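You operate a simulated robot arm through the tools that you are given. There is no shell and no other tool. Be economical: measure what you need, move in short steps, check, and stop when the job is done.

You run a simulated robot arm. Do the job below in one go: nothing can be reset, and whatever is moved stays where it is left.

## Task
Open the roll bench drawer, take the blue plug on the belt ahead of the hood and put it away in the inside of the roll bench drawer, then shut the drawer. Take the cork block on the belt ahead of the hood and put it away on the shelf under the wooden bench. Put the yellow core on top of the navy board. Push the bench drawer shut. Take the padded stand and put it on the deck of the bag sealer. Fetch the lime pad and stand it on top of the red sign. Do these in any order. Set down upright: blue plug, cork block, padded stand, lime pad.

It is judged by the outcome, as a careful person would: the job done as asked, and still so three seconds after it is handed in. It fails if anything else is knocked over, pushed out of place, dropped, spilled or broken.

## Robot
A 7-joint arm with a two-finger parallel gripper on a trunk, on a base that drives. Base frame: it is fixed to the floor where the robot stands at the start and does not move with it; the origin is under the middle of the robot, x ahead of it, y to its left, z up. Readings come in mm, degrees, newtons and seconds.
With the tool pointing down near the work surface it reaches from about 260 to 700 mm from the robot's upright axis, wherever it stands. Its first joint turns from -166.0 to 166.0 degrees. Places, roughly: bench drawer [-2800, -1400, 800]; blue plug [250, 4500, 1000]; cork block (6x4x5 cm) [300, 4600, 900]; deck of the bag sealer (21x23 cm) [-1320, 460, 960]; inside of the roll bench drawer [600, 0, 700]; lime pad (6x4x9 cm) [-1800, -3400, 900]; navy board (32x33x4 cm) [200, -3400, 900]; padded stand (11x9x13 cm) [-2300, -3400, 1000]; red sign [-2250, -2000, 500]; roll bench drawer [600, 0, 800]; shelf under the wooden bench [-1400, 2500, 300]; yellow core (20x4x4 cm) [-1900, -1900, 500]. Payload 3.43 kg.
The TCP is the grasp point between the finger pads, 34 mm short of the fingertips. In the tool frame z runs along the fingers and y along their closing line. Largest opening 128 mm; finger width 24, thickness 12; the body of the gripper, 48 by 130 mm, starts 96 mm behind the TCP.
Orientation is told as [roll, pitch, yaw] about the base's x, y, z axes, in that order, counted from this pose: with the fingers straight down and closing along the base's y, the tool's x points along the base's -x, its y along +y and its z along -z.

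## Interface
- The arm moves only by the tool apply_moves. Its argument "deltas" is a list of rows, each a list of 7 numbers: the shift along the tool's x, y, z in mm, then the turn, a rotation vector about the tool's x, y, z in degrees, then the opening, from 0 (shut) to 1 (fully open). In form: [[tx, ty, tz, rx, ry, rz, hand], ...]. A call has 1 to 10 rows; each row is the pose to reach, as a shift and turn from the pose commanded when the call began, along the tool's axes at that moment. A row lasts 0.2 s, in which the tool goes at most 50 mm and 8.6 degrees; a call with a longer step from one row to the next is refused whole, and so is a gripper value outside its range. Where a pose cannot be reached the arm comes as near as it can. A force on the tool above 40 N (or 10 N above the force at the start of the call, whichever is more), or a blocked arm, ends the call early, and 0.2 s more pass. The fingers move at their own pace (about 108 mm/s each) and stop on an object; they squeeze with about 33 N. The grip force told is the motor's: it shows also when the fingers shut on nothing. Time passes only in rows, and 0.2 s behind the last, so rows that repeat a pose let the fingers close. It gives the time, the measured TCP pose, the force on the tool (base axes), the opening and the grip force at its end, in the units of the frame above (readings bear some noise), with the torque about the TCP (base axes, N m) and any sound that the robot's microphone picked up.
- Cameras (640 x 400 px; columns grow to the right, rows downward): "scene" is now at [-11.8, 120.2, 1303.3]; the picture's right is [-0.24, -0.97, 0.00], its down [-0.69, 0.17, -0.70] and it looks along [0.68, -0.17, -0.71] (base axes); focal length 251 px, centre (320, 200). "wrist" rides on the gripper at [76, -11, -160] in the tool frame; the picture's right is [0.15, 0.99, 0.00], its down [-0.88, 0.13, -0.46] and it looks along [-0.45, 0.07, 0.89] (tool axes); focal length 234 px, centre (320, 200). There is no depth. A picture from a camera that has moved, and an enlarged one, comes with that camera's place and axes in the base frame and with its lens.
- camera(camera): a new picture of that camera. The clock stands still meanwhile.
- move_column(by): slides the trunk up (or, below 0, down) by that many mm; the arm and the scene camera ride with it, the base frame stays. It gives what a move gives, with no picture.
- drive_base(legs): drives the robot by 1 to 6 legs, each [ahead, left, turn to the left] in mm, mm and degrees, along the robot's own axes; the way and the turn of a leg run together, so that a leg with both is an arc; at most 1500 mm and 180 degrees a leg. The arm and the cameras ride along, it lands a little off, and it stops where it bumps. It gives what a move gives.
- turn_head(pan, tilt): turns the head with the scene camera to pan (to the left, within 86 degrees either way) and tilt (down, from -29 to 69), counted from straight ahead of the robot. It gives what a move gives.
- inspect(camera, box): a new picture of the part [left, top, right, bottom] of that camera's present view, enlarged. The clock stands still meanwhile.
- sign_off(): hands the job in; it is judged then, once.

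Go step by step. Nothing tells you exact positions but the pictures and the camera data: compare them with the known pose of the tool, close in by small moves and look again before you grip or let go. The budget is 196 turns and 166 pictures, counting those below and the enlarged ones. Unless the task says otherwise, let go and move clear before handing in, and close with one line.

The tools are called after "Call:" as a command line: name --pt "numbers of a row" for each row, then --argument value for the rest, lists and objects as JSON in quotes. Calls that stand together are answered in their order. apply_moves: Moves the arm, as the interface text tells. Its arguments: {"type":"object","properties":{"deltas":{"type":"array","items":{"type":"array","items":{"type":"number"}}}},"required":["deltas"]} The other tools are called the same way: move_column (by) slides the trunk up or down; drive_base (legs) drives the base; turn_head (pan, tilt) turns the head that bears the scene camera; camera (camera) takes a picture; inspect (camera, box) takes an enlarged picture of a part of a camera's view; sign_off () hands the job in.

At the start:

```text
time: 0.0
position: [396.6, -148.5, 1074.4]
ee_rot: [0.0, 0.0, 0.0]
ft_force: [0.5, 0.2, 0.3]
moment: [-0.03, 0.03, 0.01]
opening: 128.1
gripper_force: 0.2
trunk travel left (down, up): [-25.0, 299.0]
robot x, y, heading: [-3.2, 1.8, -0.1]
head pan, tilt: [-13.9, 45.3]
```

scene: 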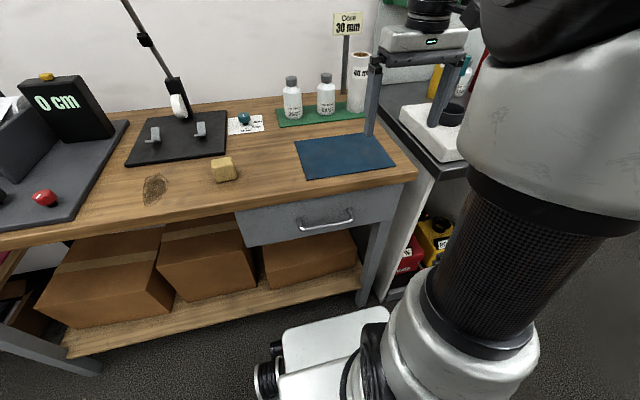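
wrist: 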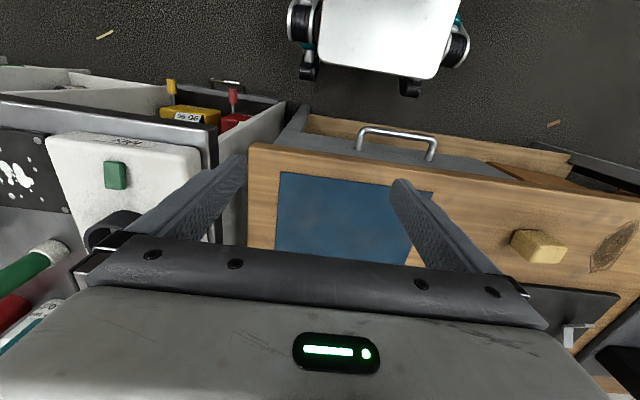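

I see the roll bench ahead with its drawer handle near (410, 0, 780). I'll look closer at the handle and back off a little to get room.

Call:
drive_base --legs '[[-200, 0, 0]]'

Call:
turn_head --pan 0 --tilt 40

Call:
camera --camera "scene"

Call:
camera --camera "wrist"

```text
time: 1.6
position: [194.8, -148.6, 1074.2]
ee_rot: [0.0, 0.0, -0.1]
ft_force: [-0.6, -0.3, 0.6]
moment: [0.01, 0.02, 0.02]
opening: 127.8
gripper_force: 0.1
trunk travel left (down, up): [-25.0, 299.0]
robot x, y, heading: [-200.2, 3.1, -0.3]
head pan, tilt: [-13.9, 45.3]
```

```text
time: 2.4
position: [194.3, -148.8, 1074.9]
ee_rot: [0.0, 0.0, -0.1]
ft_force: [0.8, -0.6, -0.7]
moment: [0.0, 0.02, 0.01]
opening: 127.9
gripper_force: 0.0
trunk travel left (down, up): [-25.0, 299.0]
robot x, y, heading: [-199.9, -0.2, 0.2]
head pan, tilt: [0.0, 40.0]
```

```text
163 pictures are left
camera scene: at [-206.8, 139.9, 1310.9], right [0.0, -1.0, 0.0], down [-0.64, 0.0, -0.77], along [0.77, 0.0, -0.64], focal length 251 px, centre (320, 200)
```

scene: 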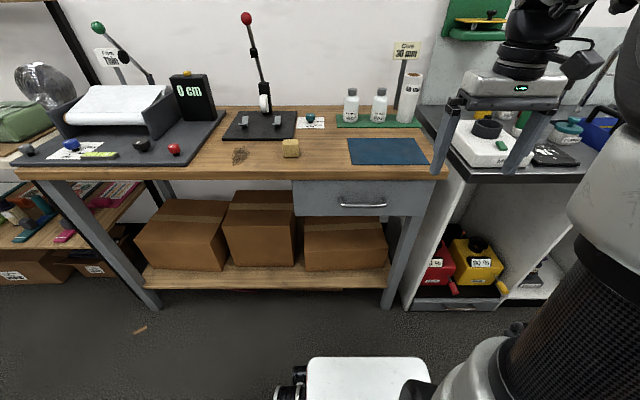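

```text
162 pictures are left
camera wrist: at [118.2, -159.6, 1234.5], right [-0.14, 0.99, 0.0], down [0.88, 0.13, 0.46], along [0.45, 0.07, -0.89], focal length 234 px, centre (320, 200)
```

wrist: 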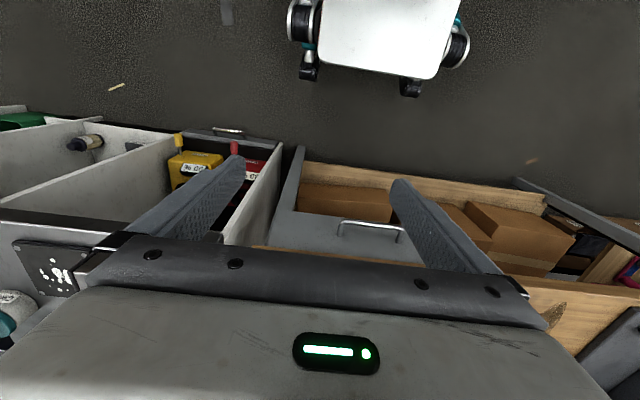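

The handle triangulates to about (396, -2, 790). I'll bring the tool in front of it, turning toward horizontal with fingers closing vertically.

Call:
apply_moves --pt "-10 15 28 -3.46 -3.46 3.46 1" --pt "-20 30 56 -6.93 -6.93 6.93 1" --pt "-30 45 84 -10.4 -10.4 10.4 1" --pt "-40 60 112 -13.86 -13.86 13.86 1" --pt "-50 75 140 -17.3 -17.3 17.3 1" --pt "-60 90 168 -20.8 -20.8 20.8 1" --pt "-70 105 196 -24.2 -24.2 24.2 1" --pt "-80 120 224 -27.7 -27.7 27.7 1" --pt "-90 135 252 -31.2 -31.2 31.2 1" --pt "-100 147 284 -34.64 -34.64 34.64 1"

Call:
apply_moves --pt "0 0 0 -3.46 -3.46 3.46 1" --pt "0 0 0 -6.93 -6.93 6.93 1" --pt "0 0 0 -10.4 -10.4 10.4 1" --pt "0 0 0 -13.86 -13.86 13.86 1" --pt "0 0 0 -17.3 -17.3 17.3 1" --pt "0 0 0 -20.8 -20.8 20.8 1" --pt "0 0 0 -24.2 -24.2 24.2 1" --pt "0 0 0 -27.7 -27.7 27.7 1" --pt "0 0 0 -31.2 -31.2 31.2 1" --pt "0 0 0 -34.64 -34.64 34.64 1"

Call:
camera --camera "wrist"

Call:
camera --camera "scene"

```text
time: 4.6
position: [294.5, -1.6, 789.0]
ee_rot: [44.9, -19.5, -45.1]
ft_force: [-0.1, -0.4, 0.5]
moment: [0.01, -0.02, 0.02]
opening: 127.8
gripper_force: 0.0
trunk travel left (down, up): [-25.0, 299.0]
robot x, y, heading: [-200.2, 1.5, -0.1]
head pan, tilt: [0.0, 40.0]
```

```text
time: 6.8
position: [293.6, -1.0, 791.1]
ee_rot: [90.1, -0.1, -90.2]
ft_force: [-0.1, -0.2, -0.2]
moment: [0.0, 0.01, 0.02]
opening: 128.0
gripper_force: 0.1
out of reach, approached as far as the arm can: row 6, 7
trunk travel left (down, up): [-25.0, 299.0]
robot x, y, heading: [-205.9, 0.9, -0.2]
head pan, tilt: [0.0, 40.0]
```

```text
161 pictures are left
camera wrist: at [134.9, 75.0, 780.1], right [0.0, 0.15, 0.99], down [-0.46, -0.88, 0.13], along [0.89, -0.45, 0.07], focal length 234 px, centre (320, 200)
```

wrist: 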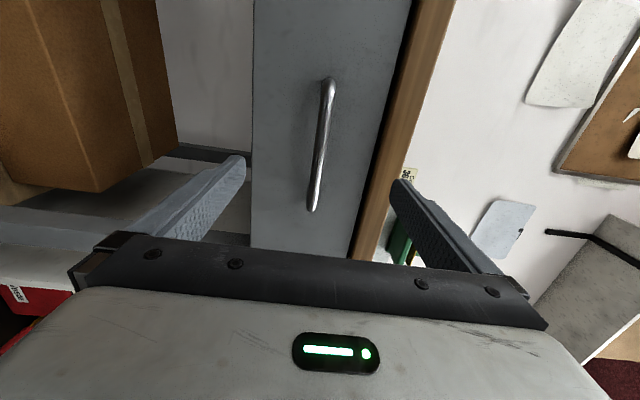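

```text
160 pictures are left
camera scene: at [-206.9, 140.1, 1310.9], right [0.0, -1.0, 0.0], down [-0.64, 0.0, -0.77], along [0.77, 0.0, -0.64], focal length 251 px, centre (320, 200)
```

scene: 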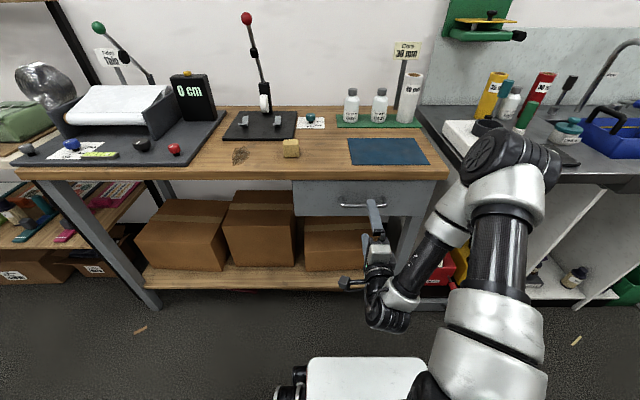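

The tool is lined up with the handle. I'll advance 88 mm, then close on the bar.

Call:
apply_moves --pt "0 0 40 0 0 0 1" --pt "0 0 70 0 0 0 1" --pt "0 0 88 0 0 0 1" --pt "0 0 88 0 0 0 0" --pt "0 0 88 0 0 0 0" --pt "0 0 88 0 0 0 0" --pt "0 0 88 0 0 0 0" --pt "0 0 88 0 0 0 0"

Call:
camera --camera "wrist"

```text
time: 8.6
position: [385.1, -1.0, 790.2]
ee_rot: [89.8, 0.0, -90.1]
ft_force: [-0.6, 0.2, -10.3]
moment: [-0.02, 0.03, 0.05]
opening: 13.6
gripper_force: 44.9
trunk travel left (down, up): [-25.0, 299.0]
robot x, y, heading: [-202.7, -4.3, 0.2]
head pan, tilt: [0.0, 40.0]
```

```text
159 pictures are left
camera wrist: at [224.1, 74.4, 779.7], right [0.0, 0.15, 0.99], down [-0.46, -0.88, 0.13], along [0.89, -0.45, 0.06], focal length 234 px, centre (320, 200)
```

wrist: 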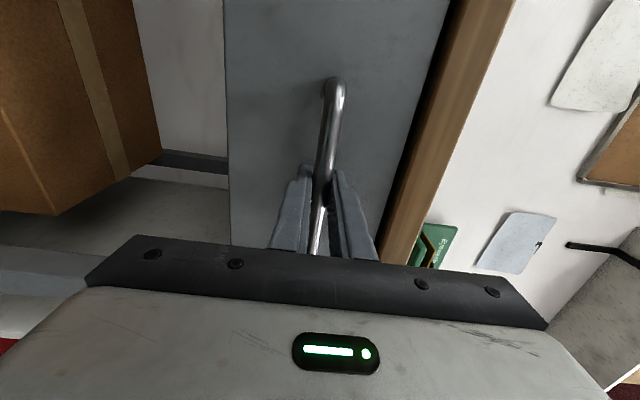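

Gripped. I'll back the base to pull the drawer open.

Call:
drive_base --legs '[[-240, 0, 0]]'

Call:
camera --camera "scene"

```text
time: 10.3
position: [144.1, -1.8, 788.2]
ee_rot: [89.8, 0.0, -90.3]
ft_force: [-1.1, -13.3, -18.9]
moment: [0.01, 0.05, 0.02]
opening: 13.8
gripper_force: 45.4
trunk travel left (down, up): [-25.0, 299.0]
robot x, y, heading: [-446.4, -0.8, 0.0]
head pan, tilt: [0.0, 40.0]
```

```text
158 pictures are left
camera scene: at [-445.8, 139.4, 1310.9], right [0.0, -1.0, 0.0], down [-0.64, 0.0, -0.77], along [0.77, 0.0, -0.64], focal length 251 px, centre (320, 200)
```

scene: 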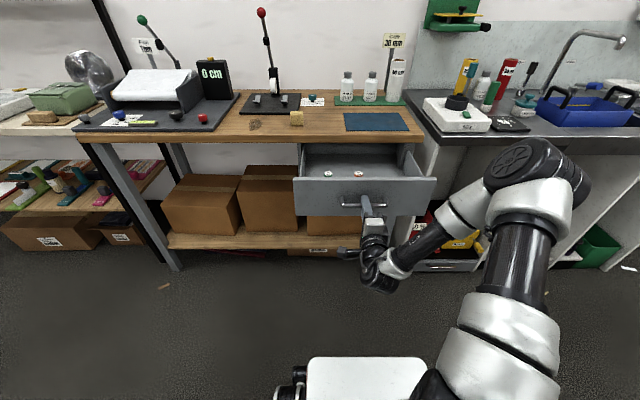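

The drawer is open about 240 mm. Release, retreat, and return the tool to a compact carry pose pointing down.

Call:
apply_moves --pt "0 0 0 0 0 0 0.4" --pt "0 0 0 0 0 0 0.5" --pt "0 0 -40 0 0 0 0.5" --pt "0 0 -80 0 0 0 0.5"

Call:
drive_base --legs '[[-250, 0, 0]]'

Call:
apply_moves --pt "0 20 0 3.46 3.46 -3.46 1" --pt "0 40 0 6.93 6.93 -6.93 1" --pt "0 60 0 10.4 10.4 -10.4 1" --pt "0 80 0 13.86 13.86 -13.86 1" --pt "0 100 0 17.3 17.3 -17.3 1" --pt "0 120 0 20.8 20.8 -20.8 1" --pt "0 140 0 24.2 24.2 -24.2 1" --pt "0 160 0 27.7 27.7 -27.7 1" --pt "0 180 0 31.2 31.2 -31.2 1" --pt "0 200 0 34.64 34.64 -34.64 1"

Call:
apply_moves --pt "0 0 0 3.46 3.46 -3.46 1" --pt "0 0 0 6.93 6.93 -6.93 1" --pt "0 0 0 10.4 10.4 -10.4 1" --pt "0 0 0 13.86 13.86 -13.86 1" --pt "0 0 0 17.3 17.3 -17.3 1" --pt "0 0 0 20.8 20.8 -20.8 1" --pt "0 0 0 24.2 24.2 -24.2 1" --pt "0 0 0 27.7 27.7 -27.7 1" --pt "0 0 0 31.2 31.2 -31.2 1" --pt "0 0 0 34.64 34.64 -34.64 1"

Call:
turn_head --pan 86 --tilt 20

Call:
camera --camera "scene"

```text
time: 11.3
position: [64.5, -2.3, 791.2]
ee_rot: [89.8, -0.1, -90.1]
ft_force: [-0.1, 0.5, -0.1]
moment: [0.01, 0.02, -0.02]
opening: 63.8
gripper_force: 0.0
trunk travel left (down, up): [-25.0, 299.0]
robot x, y, heading: [-438.6, -3.2, -0.2]
head pan, tilt: [0.0, 40.0]
```

```text
time: 13.2
position: [-185.7, -0.7, 792.1]
ee_rot: [89.9, 0.0, -90.0]
ft_force: [-0.7, 0.2, -0.5]
moment: [0.02, 0.02, -0.04]
opening: 63.6
gripper_force: 0.3
trunk travel left (down, up): [-25.0, 299.0]
robot x, y, heading: [-690.8, 0.6, 0.2]
head pan, tilt: [0.0, 40.0]
```

```text
time: 15.4
position: [-183.7, -0.7, 992.4]
ee_rot: [44.9, -19.5, -45.1]
ft_force: [-0.2, 0.2, 0.9]
moment: [-0.01, -0.02, -0.01]
opening: 127.9
gripper_force: 0.0
out of reach, approached as far as the arm can: row 2, 3, 4, 5
trunk travel left (down, up): [-25.0, 299.0]
robot x, y, heading: [-691.9, -3.1, 0.1]
head pan, tilt: [0.0, 40.0]
```

```text
time: 17.6
position: [-183.2, -0.6, 991.4]
ee_rot: [-0.1, 0.1, 0.0]
ft_force: [-0.6, -0.7, -0.2]
moment: [0.05, -0.03, 0.0]
opening: 127.9
gripper_force: 0.2
trunk travel left (down, up): [-25.0, 299.0]
robot x, y, heading: [-687.9, 3.2, 0.3]
head pan, tilt: [0.0, 40.0]
```

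```text
time: 19.2
position: [-184.3, 0.3, 990.4]
ee_rot: [0.0, 0.1, 0.0]
ft_force: [-0.2, -0.9, -0.1]
moment: [-0.05, 0.03, -0.02]
opening: 128.1
gripper_force: 0.1
trunk travel left (down, up): [-25.0, 299.0]
robot x, y, heading: [-692.8, 0.9, 0.0]
head pan, tilt: [85.9, 20.0]
```

```text
157 pictures are left
camera scene: at [-774.4, 232.3, 1342.3], right [1.0, -0.07, 0.0], down [-0.02, -0.34, -0.94], along [0.06, 0.94, -0.34], focal length 251 px, centre (320, 200)
```

scene: 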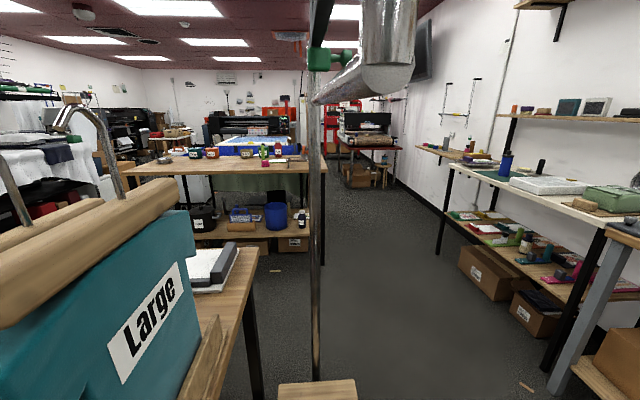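

There's a pole/pipe close to my left; I need to look down at it before driving.

Call:
turn_head --pan 80 --tilt 55

Call:
camera --camera "scene"

```text
time: 20.2
position: [-184.4, 0.1, 990.7]
ee_rot: [-0.1, 0.1, -0.1]
ft_force: [-1.0, 0.5, 0.0]
moment: [-0.01, -0.01, 0.0]
opening: 128.1
gripper_force: 0.0
trunk travel left (down, up): [-25.0, 299.0]
robot x, y, heading: [-690.5, 1.6, 0.4]
head pan, tilt: [80.0, 55.0]
```

```text
156 pictures are left
camera scene: at [-768.5, 211.0, 1291.4], right [0.99, -0.17, 0.0], down [-0.14, -0.8, -0.59], along [0.1, 0.58, -0.81], focal length 251 px, centre (320, 200)
```

scene: 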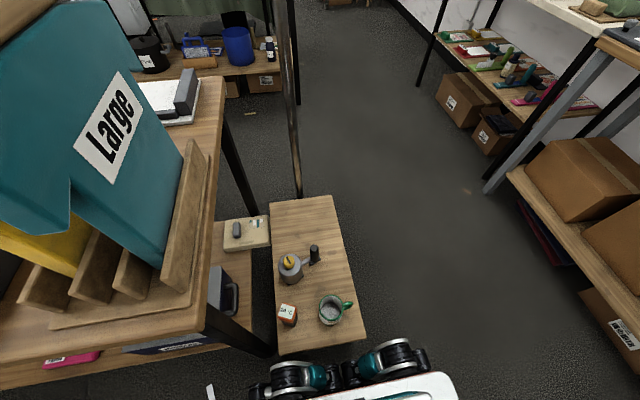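

A low side table is left of me, but the aisle x −550…400 is open. I'll move forward, turn left, and drive up the aisle to the hood.

Call:
drive_base --legs '[[390, 0, 0], [0, 0, 90], [0, -200, 0], [1400, 0, 0], [1200, 0, 0]]'

Call:
turn_head --pan 0 --tilt 30

Call:
camera --camera "scene"

```text
time: 40.9
position: [-102.4, 3088.8, 990.6]
ee_rot: [0.0, 0.1, 89.4]
ft_force: [-0.2, -0.2, -0.1]
moment: [0.02, 0.02, 0.0]
opening: 128.1
gripper_force: 0.0
trunk travel left (down, up): [-25.0, 299.0]
robot x, y, heading: [-109.4, 2587.3, 89.5]
head pan, tilt: [80.0, 55.0]
```

```text
time: 42.4
position: [-102.5, 3088.6, 990.7]
ee_rot: [0.0, 0.1, 89.4]
ft_force: [0.7, -0.1, -0.4]
moment: [0.01, 0.02, 0.01]
opening: 128.2
gripper_force: 0.0
trunk travel left (down, up): [-25.0, 299.0]
robot x, y, heading: [-111.3, 2583.7, 90.0]
head pan, tilt: [0.0, 30.0]
```

```text
155 pictures are left
camera scene: at [-249.0, 2585.4, 1326.2], right [1.0, -0.01, 0.0], down [0.0, -0.5, -0.87], along [0.01, 0.87, -0.5], focal length 251 px, centre (320, 200)
```

scene: 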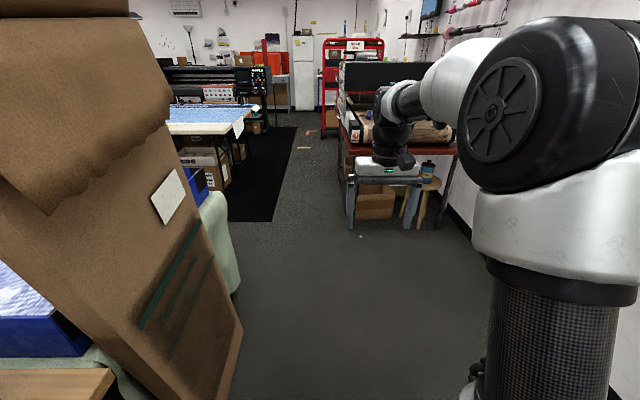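

The hood bench is ahead-right. I'll drive closer and look.

Call:
drive_base --legs '[[1050, 0, 0], [0, -330, 0]]'

Call:
turn_head --pan 0 --tilt 35

Call:
camera --camera "scene"

Call:
camera --camera "wrist"

```text
time: 51.1
position: [227.1, 4129.5, 989.9]
ee_rot: [0.0, 0.0, 89.7]
ft_force: [0.2, 0.3, 0.5]
moment: [-0.01, 0.01, -0.01]
opening: 127.8
gripper_force: 0.2
trunk travel left (down, up): [-25.0, 299.0]
robot x, y, heading: [228.0, 3627.8, 90.0]
head pan, tilt: [0.0, 30.0]
```

```text
time: 51.8
position: [226.9, 4130.6, 990.4]
ee_rot: [0.0, 0.1, 89.7]
ft_force: [0.6, 0.6, -0.8]
moment: [-0.01, 0.01, -0.02]
opening: 127.9
gripper_force: 0.0
trunk travel left (down, up): [-25.0, 299.0]
robot x, y, heading: [221.9, 3624.4, 89.9]
head pan, tilt: [0.0, 35.0]
```

```text
154 pictures are left
camera scene: at [83.8, 3622.6, 1318.5], right [1.0, 0.0, 0.0], down [0.0, -0.57, -0.82], along [0.0, 0.82, -0.57], focal length 251 px, centre (320, 200)
```

scene: 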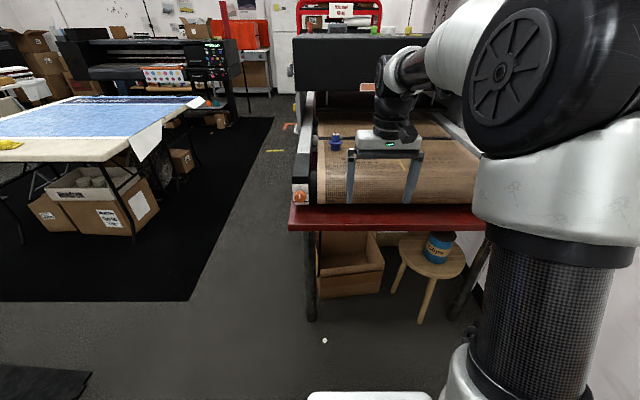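

```text
153 pictures are left
camera wrist: at [237.8, 4054.6, 1150.6], right [-0.99, -0.14, 0.0], down [-0.13, 0.88, 0.45], along [-0.06, 0.45, -0.89], focal length 234 px, centre (320, 200)
```

wrist: 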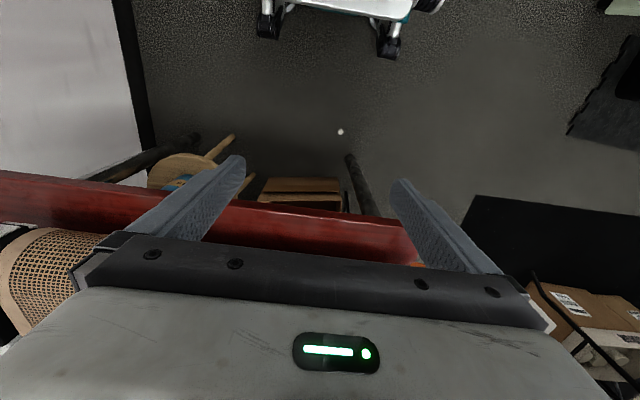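

I see the blue plug on the belt; the gripper hides the rest. I'll pull the tool back for a clearer view.

Call:
apply_moves --pt "40 0 0 0 0 0 1" --pt "80 0 0 0 0 0 1" --pt "120 0 0 0 0 0 1" --pt "160 0 0 0 0 0 1" --pt "190 0 0 0 0 0 1"

Call:
inspect --camera "scene" --box '[280, 40, 500, 220]'

```text
time: 53.0
position: [226.8, 3940.3, 992.2]
ee_rot: [0.0, 0.1, 89.7]
ft_force: [0.0, -0.7, -1.0]
moment: [-0.03, 0.0, 0.02]
opening: 128.0
gripper_force: 0.1
trunk travel left (down, up): [-25.0, 299.0]
robot x, y, heading: [224.5, 3626.8, 89.6]
head pan, tilt: [0.0, 35.0]
```

```text
2.22 times, centred on (390, 130) of scene
camera zoom: at [83.8, 3622.9, 1318.5], right [1.0, 0.0, 0.0], down [0.0, -0.57, -0.82], along [0.0, 0.82, -0.57], focal length 558 px, centre (164, 356)
```

zoom: 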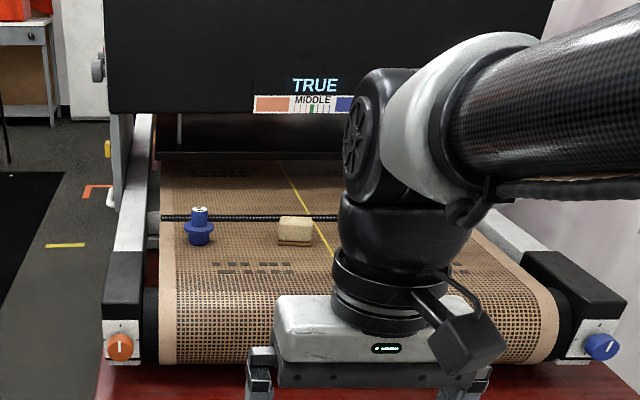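

Plug near (149, 4595) and cork near (326, 4600) on the belt. I'll take the cork first (for the low shelf): drive closer and pitch the tool 50° forward, closing sideways.

Call:
drive_base --legs '[[310, 0, 0]]'

Call:
apply_moves --pt "0 -14 0 0 -6.25 0 1" --pt "0 -28 0 0 -12.5 0 1" --pt "0 -42 0 0 -18.75 0 1" --pt "0 -56 0 0 -25 0 1" --pt "0 -70 0 0 -31.25 0 1" --pt "0 -84 0 0 -37.5 0 1" --pt "0 -94 0 0 -43.75 0 1" --pt "0 -96 0 0 -50 0 1"

Call:
camera --camera "wrist"

Call:
camera --camera "scene"

```text
time: 55.0
position: [227.0, 4247.2, 991.5]
ee_rot: [-0.1, 0.0, 89.7]
ft_force: [0.5, -0.7, 0.4]
moment: [0.0, -0.01, -0.01]
opening: 128.1
gripper_force: 0.2
trunk travel left (down, up): [-25.0, 299.0]
robot x, y, heading: [225.5, 3931.9, 89.7]
head pan, tilt: [0.0, 35.0]
```

```text
time: 56.9
position: [337.5, 4260.0, 1018.4]
ee_rot: [0.0, -49.9, 89.7]
ft_force: [0.3, -0.1, -0.3]
moment: [-0.02, -0.03, 0.02]
opening: 128.1
gripper_force: 0.1
out of reach, approached as far as the arm can: row 7, 8
trunk travel left (down, up): [-25.0, 299.0]
robot x, y, heading: [225.5, 3931.3, 90.0]
head pan, tilt: [0.0, 35.0]
```

```text
151 pictures are left
camera wrist: at [346.8, 4089.2, 1064.0], right [-0.99, -0.09, -0.11], down [-0.13, 0.22, 0.97], along [-0.06, 0.97, -0.23], focal length 234 px, centre (320, 200)
```

wrist: 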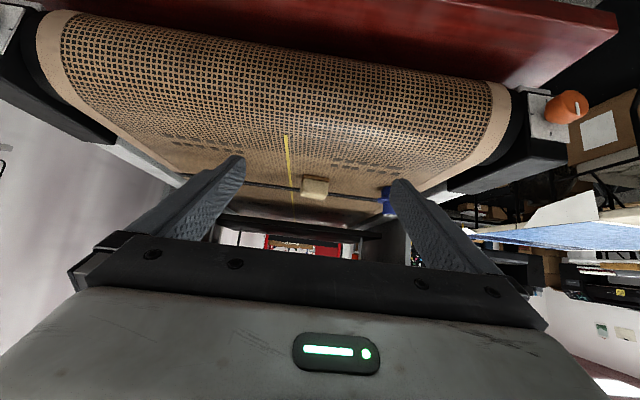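

```text
150 pictures are left
camera scene: at [84.5, 3929.0, 1318.4], right [1.0, 0.0, 0.0], down [0.0, -0.57, -0.82], along [0.0, 0.82, -0.57], focal length 251 px, centre (320, 200)
```

scene: 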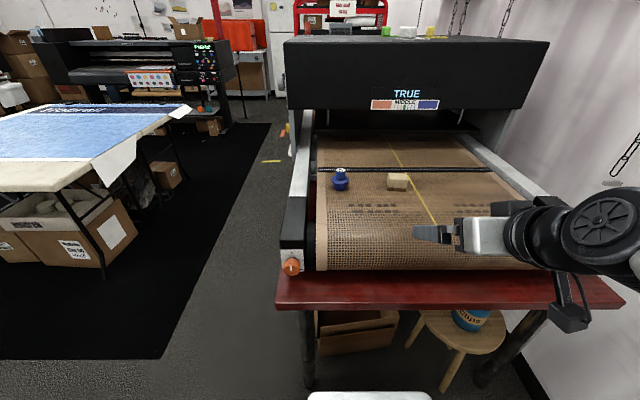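

Cork centre ≈ (334, 4635), belt z ≈ 884. I'll move in to a pre-grasp 70 mm back along the tool axis.

Call:
apply_moves --pt "-20 0.5 35 0 0 0 1" --pt "-41 1 70 0 0 0 1" --pt "-62 1.5 105 0 0 0 1" --pt "-82 2 140 0 0 0 1" --pt "-103 2.5 176 0 0 0 1" --pt "-123 3 211 0 0 0 1" --pt "-144 3.5 246 0 0 0 1" --pt "-164 4 281 0 0 0 1"

Call:
camera --camera "wrist"

Call:
inspect --camera "scene" --box '[280, 120, 480, 245]'

```text
time: 58.6
position: [332.8, 4583.8, 963.6]
ee_rot: [-0.3, -49.8, 90.0]
ft_force: [-6.3, 1.5, -0.9]
moment: [-0.1, -0.46, -0.54]
opening: 128.1
gripper_force: 0.0
trunk travel left (down, up): [-25.0, 299.0]
robot x, y, heading: [223.4, 3934.5, 89.8]
head pan, tilt: [0.0, 35.0]
```

```text
149 pictures are left
camera wrist: at [342.5, 4412.1, 1008.3], right [-0.99, -0.09, -0.12], down [-0.13, 0.22, 0.97], along [-0.06, 0.97, -0.23], focal length 234 px, centre (320, 200)
```

wrist: 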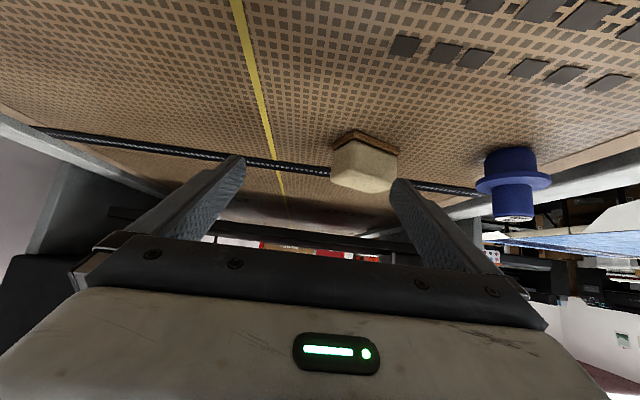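

```text
3.20 times, centred on (380, 182) of scene
camera zoom: at [80.5, 3930.4, 1318.0], right [1.0, 0.0, 0.0], down [0.0, -0.57, -0.82], along [0.0, 0.82, -0.57], focal length 803 px, centre (128, 256)
```

zoom: 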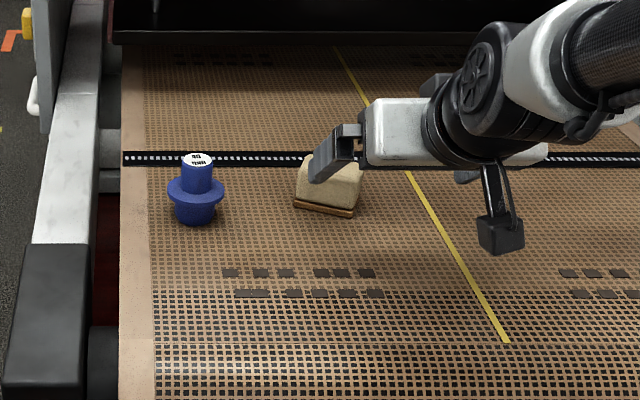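

The cork sits nearer to the left finger (x ≈ 292), and something is touching. I'll shift the tool left to centre on it and look again.

Call:
apply_moves --pt "0 20 0 0 0 0 1" --pt "0 38 0 0 0 0 1" --pt "0 38 0 0 0 0 1"

Call:
camera --camera "wrist"

Call:
inspect --camera "scene" --box '[280, 120, 480, 245]'

```text
time: 59.5
position: [297.7, 4582.1, 963.3]
ee_rot: [0.0, -49.9, 89.8]
ft_force: [1.2, 0.6, -0.3]
moment: [0.03, 0.0, 0.01]
opening: 128.2
gripper_force: 0.0
trunk travel left (down, up): [-25.0, 299.0]
robot x, y, heading: [222.1, 3929.5, 90.1]
head pan, tilt: [0.0, 35.0]
```

```text
147 pictures are left
camera wrist: at [307.2, 4411.3, 1007.7], right [-0.99, -0.09, -0.11], down [-0.13, 0.22, 0.97], along [-0.06, 0.97, -0.23], focal length 234 px, centre (320, 200)
```

wrist: 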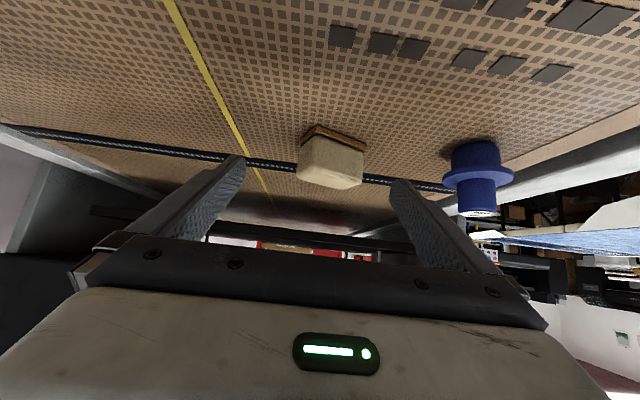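

```text
3.20 times, centred on (380, 182) of scene
camera zoom: at [84.6, 3929.0, 1318.4], right [1.0, 0.0, 0.0], down [0.0, -0.57, -0.82], along [0.0, 0.82, -0.57], focal length 803 px, centre (128, 256)
```

zoom: 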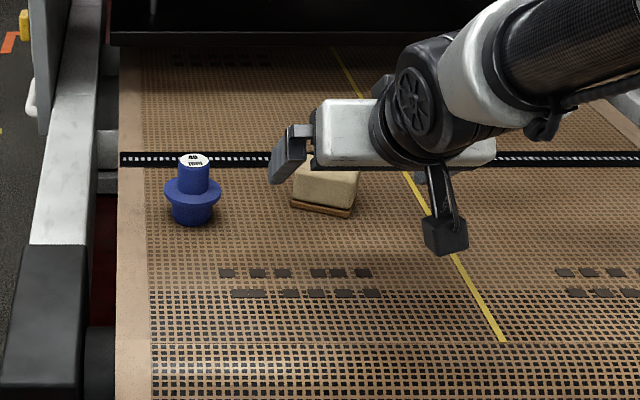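

Cork now lies between the fingers, yawed about 18° clockwise, front-bottom edge at (285, 4640). I'll turn the tool to match, then slide in over it.

Call:
apply_moves --pt "-5 8 6 4.6 0 3.9 1" --pt "-11 16 13 9.2 0 7.7 1" --pt "-16.7 24 20 13.8 0 11.6 1" --pt "-17 18 42 13.8 0 11.6 1" --pt "-17 12 65 13.8 0 11.6 1" --pt "-17.3 7 86 13.8 0 11.6 1" --pt "-17.3 7 86 13.8 0 11.6 1"

Call:
camera --camera "wrist"

Call:
inspect --camera "scene" --box '[280, 120, 480, 245]'

```text
time: 61.0
position: [290.7, 4659.1, 921.6]
ee_rot: [0.0, -50.0, 71.5]
ft_force: [0.9, -1.0, 1.5]
moment: [0.04, 0.07, 0.05]
opening: 128.0
gripper_force: 0.0
out of reach, approached as far as the arm can: row 1
trunk travel left (down, up): [-25.0, 299.0]
robot x, y, heading: [229.0, 3928.5, 89.8]
head pan, tilt: [0.0, 35.0]
```

```text
145 pictures are left
camera wrist: at [246.8, 4493.2, 966.0], right [-0.97, 0.22, -0.11], down [-0.06, 0.25, 0.97], along [0.24, 0.94, -0.23], focal length 234 px, centre (320, 200)
```

wrist: 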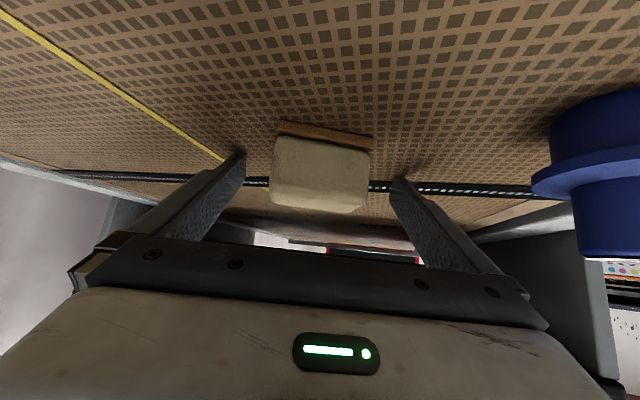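

```text
3.20 times, centred on (380, 182) of scene
camera zoom: at [84.6, 3928.8, 1318.5], right [1.0, 0.0, 0.0], down [0.0, -0.57, -0.82], along [0.0, 0.82, -0.57], focal length 803 px, centre (128, 256)
```

zoom: 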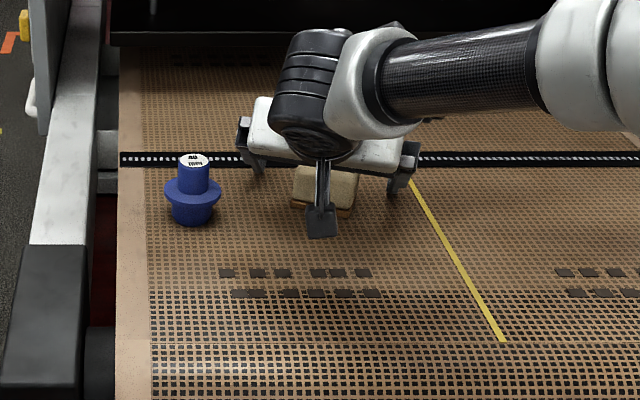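

The fingers straddle the cork well. Closing.

Call:
apply_moves --pt "0 0 0 0 0 0 0.6" --pt "0 0 0 0 0 0 0.3" --pt "0 0 0 0 0 0 0.3" --pt "0 0 0 0 0 0 0.2" --pt "0 0 0 0 0 0 0.2" --pt "0 0 0 0 0 0 0.2"

Call:
camera --camera "wrist"

```text
time: 62.5
position: [290.4, 4659.2, 921.1]
ee_rot: [-0.1, -50.0, 71.7]
ft_force: [-0.9, 2.0, 3.2]
moment: [0.14, 0.07, -0.02]
opening: 59.4
gripper_force: 33.3
trunk travel left (down, up): [-25.0, 299.0]
robot x, y, heading: [226.6, 3930.0, 90.0]
head pan, tilt: [0.0, 35.0]
```

```text
143 pictures are left
camera wrist: at [246.6, 4493.1, 966.1], right [-0.97, 0.22, -0.11], down [-0.06, 0.25, 0.97], along [0.24, 0.94, -0.23], focal length 234 px, centre (320, 200)
```

wrist: 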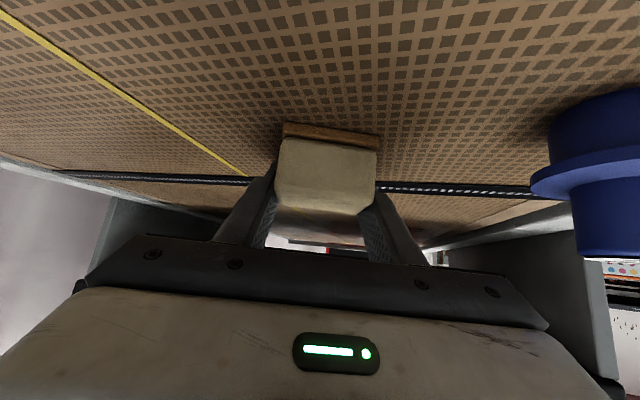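

Cork gripped (59 mm). Lift and retract.

Call:
apply_moves --pt "-31 0 -26 0 0 0 0.2" --pt "-61 0 -51 0 0 0 0.2" --pt "-34 -5 -83 0 0 0 0.2" --pt "-7 -10 -115 0 0 0 0.2" --pt "19 -16 -147 0 0 0 0.2" --pt "46 -21 -179 0 0 0 0.2" --pt "73 -26 -210 0 0 0 0.2" --pt "99 -31 -242 0 0 0 0.2" --pt "126 -37 -274 0 0 0 0.2" --pt "153 -42 -306 0 0 0 0.2"

Call:
drive_base --legs '[[-500, 0, 0]]'

Call:
turn_head --pan 86 --tilt 25

Call:
camera --camera "scene"

```text
time: 64.7
position: [227.3, 4329.6, 1001.2]
ee_rot: [0.0, -49.9, 71.6]
ft_force: [-0.3, 0.5, -0.4]
moment: [0.04, -0.03, -0.01]
opening: 59.3
gripper_force: 32.6
trunk travel left (down, up): [-25.0, 299.0]
robot x, y, heading: [224.5, 3929.2, 89.8]
head pan, tilt: [0.0, 35.0]
```

```text
time: 67.6
position: [224.8, 3824.6, 1001.2]
ee_rot: [-0.1, -49.9, 72.0]
ft_force: [0.2, -1.0, 0.3]
moment: [0.06, 0.0, -0.01]
opening: 59.6
gripper_force: 33.2
trunk travel left (down, up): [-25.0, 299.0]
robot x, y, heading: [227.9, 3425.2, 90.2]
head pan, tilt: [0.0, 35.0]
```

```text
time: 69.2
position: [225.7, 3825.2, 1002.4]
ee_rot: [-0.1, -49.8, 72.1]
ft_force: [-0.1, 0.4, -1.2]
moment: [0.0, -0.01, 0.02]
opening: 59.4
gripper_force: 33.5
trunk travel left (down, up): [-25.0, 299.0]
robot x, y, heading: [226.3, 3429.2, 90.2]
head pan, tilt: [85.9, 25.0]
```

```text
142 pictures are left
camera scene: at [-6.4, 3341.2, 1334.2], right [0.07, 1.0, 0.0], down [0.42, -0.03, -0.91], along [-0.9, 0.06, -0.42], focal length 251 px, centre (320, 200)
```

scene: 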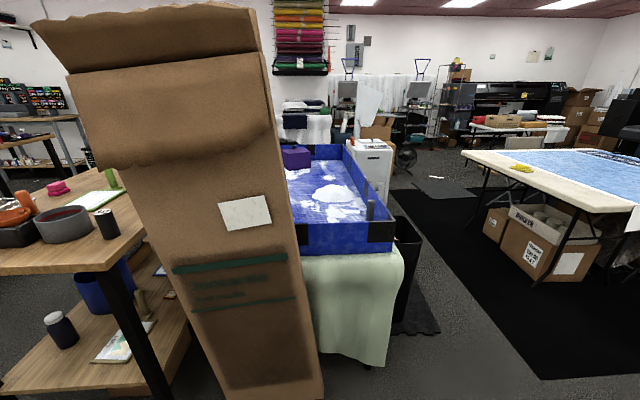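

The wooden bench's open east end is reachable from the aisle. I'll drive to face it (west) and look at the shelf.

Call:
drive_base --legs '[[-930, 180, 0], [0, 0, 90]]'

Call:
turn_head --pan 0 --tilt 45

Call:
camera --camera "scene"

Call:
camera --camera "wrist"

```text
time: 78.1
position: [-349.6, 2494.8, 1002.6]
ee_rot: [-0.1, -50.0, 162.5]
ft_force: [-0.2, 0.3, -1.0]
moment: [-0.02, 0.0, 0.03]
opening: 59.4
gripper_force: 32.8
trunk travel left (down, up): [-25.0, 299.0]
robot x, y, heading: [45.8, 2501.4, -179.4]
head pan, tilt: [85.9, 25.0]
```

```text
time: 79.7
position: [-350.2, 2494.9, 1002.4]
ee_rot: [-0.1, -49.9, 162.4]
ft_force: [-0.1, 0.0, -0.7]
moment: [0.01, -0.01, 0.03]
opening: 59.4
gripper_force: 33.2
trunk travel left (down, up): [-25.0, 299.0]
robot x, y, heading: [53.3, 2497.5, -179.4]
head pan, tilt: [0.0, 45.0]
```

```text
141 pictures are left
camera scene: at [59.2, 2358.3, 1303.6], right [-0.01, 1.0, 0.0], down [0.71, 0.01, -0.71], along [-0.71, -0.01, -0.71], focal length 251 px, centre (320, 200)
```

scene: 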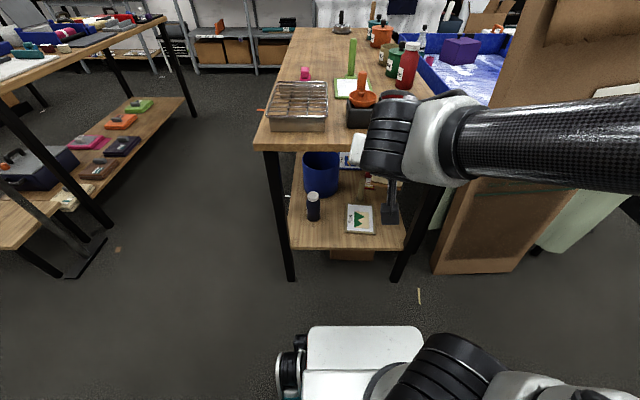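

```text
140 pictures are left
camera wrist: at [-183.8, 2454.5, 1046.8], right [-0.21, -0.97, -0.11], down [-0.25, -0.06, 0.97], along [-0.95, 0.23, -0.23], focal length 234 px, centre (320, 200)
```

wrist: 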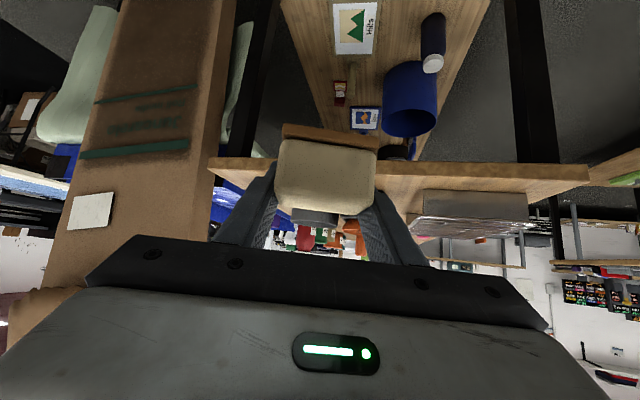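

Shelf end at x≈-610, z≈297, with a pad, can and bucket on it. I'll zoom to choose a free spot.

Call:
inspect --camera "scene" --box '[260, 140, 440, 260]'

```text
3.33 times, centred on (350, 200) of scene
camera zoom: at [59.2, 2358.3, 1303.6], right [-0.01, 1.0, 0.0], down [0.71, 0.01, -0.71], along [-0.71, -0.01, -0.71], focal length 837 px, centre (220, 200)
```

zoom: 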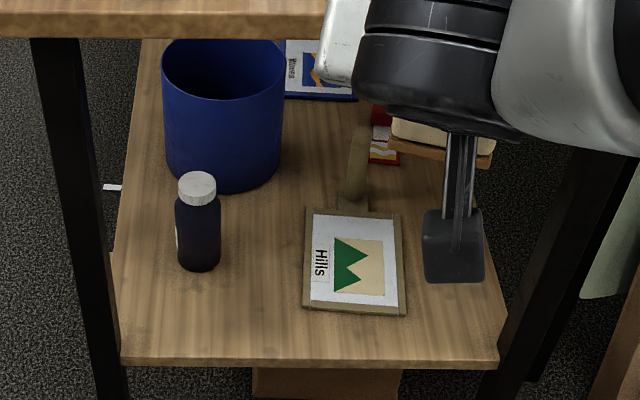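

Free spot at about (-690, 2385) on the shelf, between can and pad. I'll lower the arm outside the bench first, then drive in.

Call:
apply_moves --pt "28 10 33 0 0 0 0.2" --pt "57 21 66 0 0 0 0.2" --pt "85 31 99 0 0 0 0.2" --pt "113 42 132 0 0 0 0.2" --pt "142 52 166 0 0 0 0.2" --pt "170 63 199 0 0 0 0.2" --pt "198 73 232 0 0 0 0.2"

Call:
apply_moves --pt "28 10 33 0 0 0 0.2" --pt "57 21 66 0 0 0 0.2" --pt "85 31 99 0 0 0 0.2" --pt "113 42 132 0 0 0 0.2" --pt "142 52 166 0 0 0 0.2" --pt "170 63 199 0 0 0 0.2" --pt "198 74 232 0 0 0 0.2"

Call:
camera --camera "scene"

Call:
camera --camera "wrist"

```text
time: 81.3
position: [-419.7, 2442.1, 700.5]
ee_rot: [0.1, -49.9, 162.4]
ft_force: [1.0, 0.2, 0.0]
moment: [0.01, 0.02, 0.01]
opening: 59.7
gripper_force: 33.1
out of reach, approached as far as the arm can: row 2, 3, 4, 5
trunk travel left (down, up): [-25.0, 299.0]
robot x, y, heading: [50.0, 2499.8, -179.3]
head pan, tilt: [0.0, 45.0]
```

```text
time: 82.9
position: [-492.0, 2384.4, 402.2]
ee_rot: [-0.2, -50.0, 162.4]
ft_force: [0.1, -0.8, -1.1]
moment: [-0.01, 0.01, 0.01]
opening: 59.2
gripper_force: 33.1
trunk travel left (down, up): [-25.0, 299.0]
robot x, y, heading: [48.4, 2499.3, -179.0]
head pan, tilt: [0.0, 45.0]
```

```text
138 pictures are left
camera scene: at [59.4, 2358.4, 1303.7], right [-0.01, 1.0, 0.0], down [0.71, 0.01, -0.71], along [-0.71, -0.01, -0.71], focal length 251 px, centre (320, 200)
```

scene: 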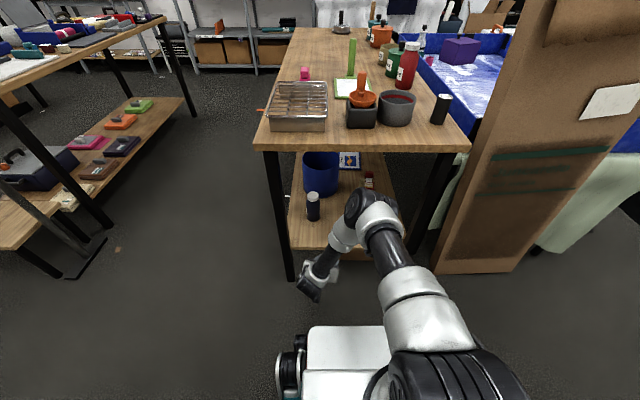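

```text
137 pictures are left
camera wrist: at [-326.6, 2343.4, 446.5], right [-0.21, -0.97, -0.11], down [-0.25, -0.06, 0.97], along [-0.95, 0.23, -0.23], focal length 234 px, centre (320, 200)
```

wrist: 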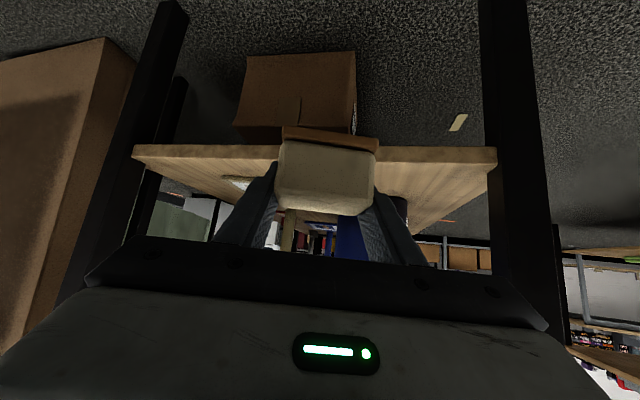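

Shelf top is about z 320. Drive in 188 mm.

Call:
drive_base --legs '[[188, 0, 0]]'

Call:
camera --camera "scene"

Call:
camera --camera "wrist"

```text
time: 84.4
position: [-681.0, 2382.5, 401.7]
ee_rot: [-0.1, -49.8, 162.4]
ft_force: [-0.6, 0.2, -1.3]
moment: [0.02, 0.03, -0.01]
opening: 59.6
gripper_force: 33.0
trunk travel left (down, up): [-25.0, 299.0]
robot x, y, heading: [-136.7, 2497.1, -179.3]
head pan, tilt: [0.0, 45.0]
```

```text
136 pictures are left
camera scene: at [-129.5, 2356.2, 1303.6], right [-0.01, 1.0, 0.0], down [0.71, 0.01, -0.71], along [-0.71, -0.01, -0.71], focal length 251 px, centre (320, 200)
```

scene: 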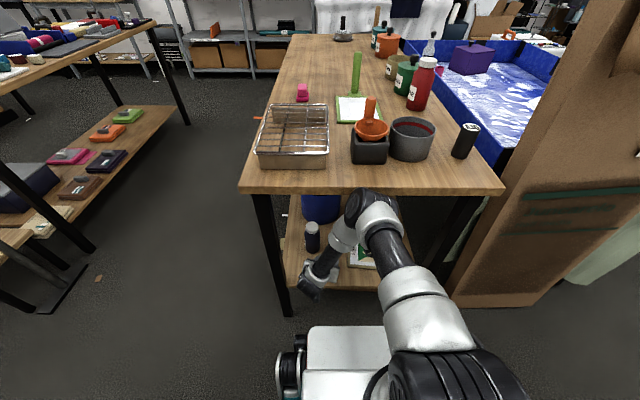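

```text
135 pictures are left
camera wrist: at [-515.1, 2341.3, 446.9], right [-0.21, -0.97, -0.11], down [-0.25, -0.06, 0.97], along [-0.95, 0.23, -0.23], focal length 234 px, centre (320, 200)
```

wrist: 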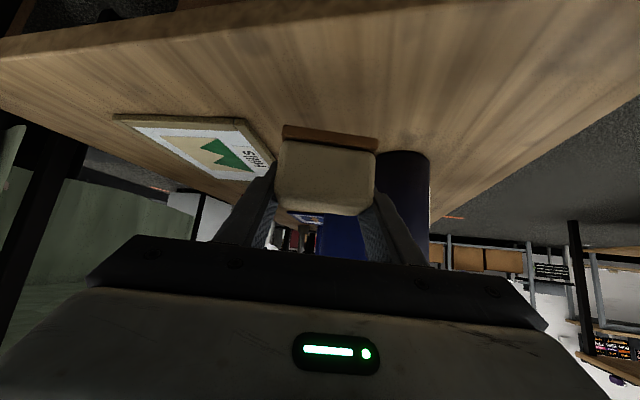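

Position is good. Lower gently.

Call:
apply_moves --pt "14 0 12 0 0 0 0.2" --pt "24 0 20 0 0 0 0.2" --pt "27 0 22.5 0 0 0 0.2" --pt "27 0 22.5 0 0 0 0.2"

Call:
inspect --camera "wrist" --box '[200, 80, 460, 243]'

```text
time: 85.4
position: [-679.5, 2381.1, 367.1]
ee_rot: [-0.1, -49.9, 162.5]
ft_force: [-0.7, 0.5, 0.2]
moment: [0.01, 0.01, -0.01]
opening: 59.2
gripper_force: 32.6
trunk travel left (down, up): [-25.0, 299.0]
robot x, y, heading: [-135.2, 2496.4, -179.1]
head pan, tilt: [0.0, 45.0]
```

```text
2.45 times, centred on (330, 162) of wrist
camera zoom: at [-514.7, 2341.4, 411.9], right [-0.21, -0.97, -0.11], down [-0.25, -0.06, 0.97], along [-0.95, 0.23, -0.23], focal length 575 px, centre (296, 294)
```

zoom: 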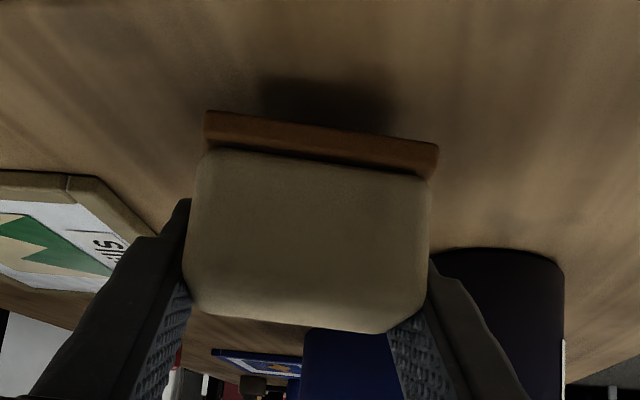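

Still a small gap. I'll step down in 4 mm increments and watch the force.

Call:
apply_moves --pt "3 0 2.5 0 0 0 0.2" --pt "3 0 2.5 0 0 0 0.2"

Call:
apply_moves --pt "3 0 2.5 0 0 0 0.2" --pt "3 0 2.5 0 0 0 0.2"

Call:
inspect --camera "wrist" --box '[200, 80, 460, 243]'

```text
time: 86.0
position: [-680.5, 2382.3, 362.3]
ee_rot: [0.0, -49.9, 162.5]
ft_force: [-0.2, 0.0, -0.8]
moment: [0.0, 0.01, 0.02]
opening: 59.3
gripper_force: 32.8
trunk travel left (down, up): [-25.0, 299.0]
robot x, y, heading: [-135.2, 2495.3, -179.2]
head pan, tilt: [0.0, 45.0]
```

```text
time: 86.6
position: [-680.4, 2382.3, 358.6]
ee_rot: [-0.1, -49.9, 162.6]
ft_force: [-0.2, -0.4, -1.4]
moment: [0.02, -0.02, 0.02]
opening: 59.3
gripper_force: 33.3
trunk travel left (down, up): [-25.0, 299.0]
robot x, y, heading: [-138.4, 2497.1, -179.4]
head pan, tilt: [0.0, 45.0]
```

```text
2.45 times, centred on (330, 162) of wrist
camera zoom: at [-514.5, 2341.5, 403.7], right [-0.21, -0.97, -0.11], down [-0.25, -0.06, 0.97], along [-0.95, 0.23, -0.23], focal length 575 px, centre (296, 294)
```

zoom: 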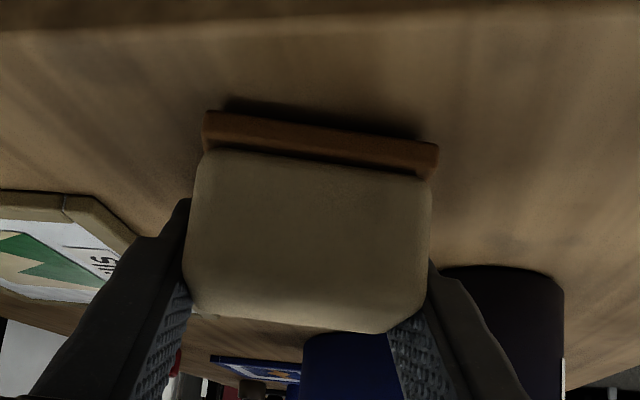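

Call:
apply_moves --pt "3 0 2.5 0 0 0 0.2" --pt "3 0 2.5 0 0 0 0.2"

Call:
apply_moves --pt "2.3 0 2 0 0 0 0.2" --pt "2.3 0 2 0 0 0 0.2"

Call:
inspect --camera "wrist" --box '[200, 80, 460, 243]'

```text
time: 87.2
position: [-681.7, 2381.0, 354.8]
ee_rot: [0.0, -50.1, 162.5]
ft_force: [4.5, -1.0, 14.4]
moment: [0.1, 0.12, -0.13]
opening: 59.3
gripper_force: 33.2
trunk travel left (down, up): [-25.0, 299.0]
robot x, y, heading: [-139.7, 2495.7, -179.2]
head pan, tilt: [0.0, 45.0]
```

```text
time: 87.7
position: [-683.4, 2381.8, 355.7]
ee_rot: [0.0, -50.4, 162.3]
ft_force: [6.1, -1.3, 17.6]
moment: [0.21, 0.13, -0.24]
opening: 59.3
gripper_force: 32.8
trunk travel left (down, up): [-25.0, 299.0]
robot x, y, heading: [-139.5, 2496.6, -179.1]
head pan, tilt: [0.0, 45.0]
stopped in row 2: the force on the tool passed its limit at 55 N (the readings are from after the stop); the commanded pose is now the measured one
```

```text
2.45 times, centred on (330, 162) of wrist
camera zoom: at [-517.5, 2340.3, 399.2], right [-0.21, -0.97, -0.11], down [-0.24, -0.06, 0.97], along [-0.95, 0.23, -0.22], focal length 575 px, centre (296, 294)
```

zoom: 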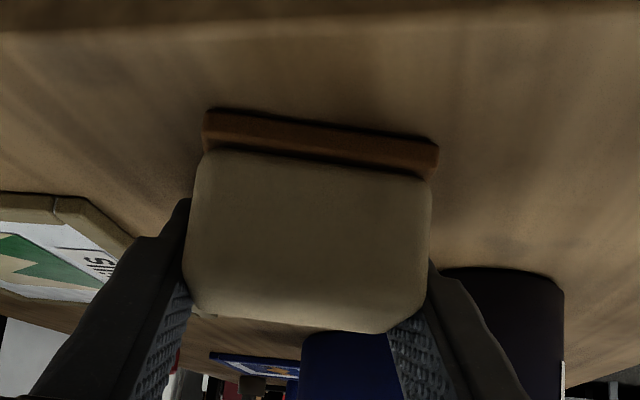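

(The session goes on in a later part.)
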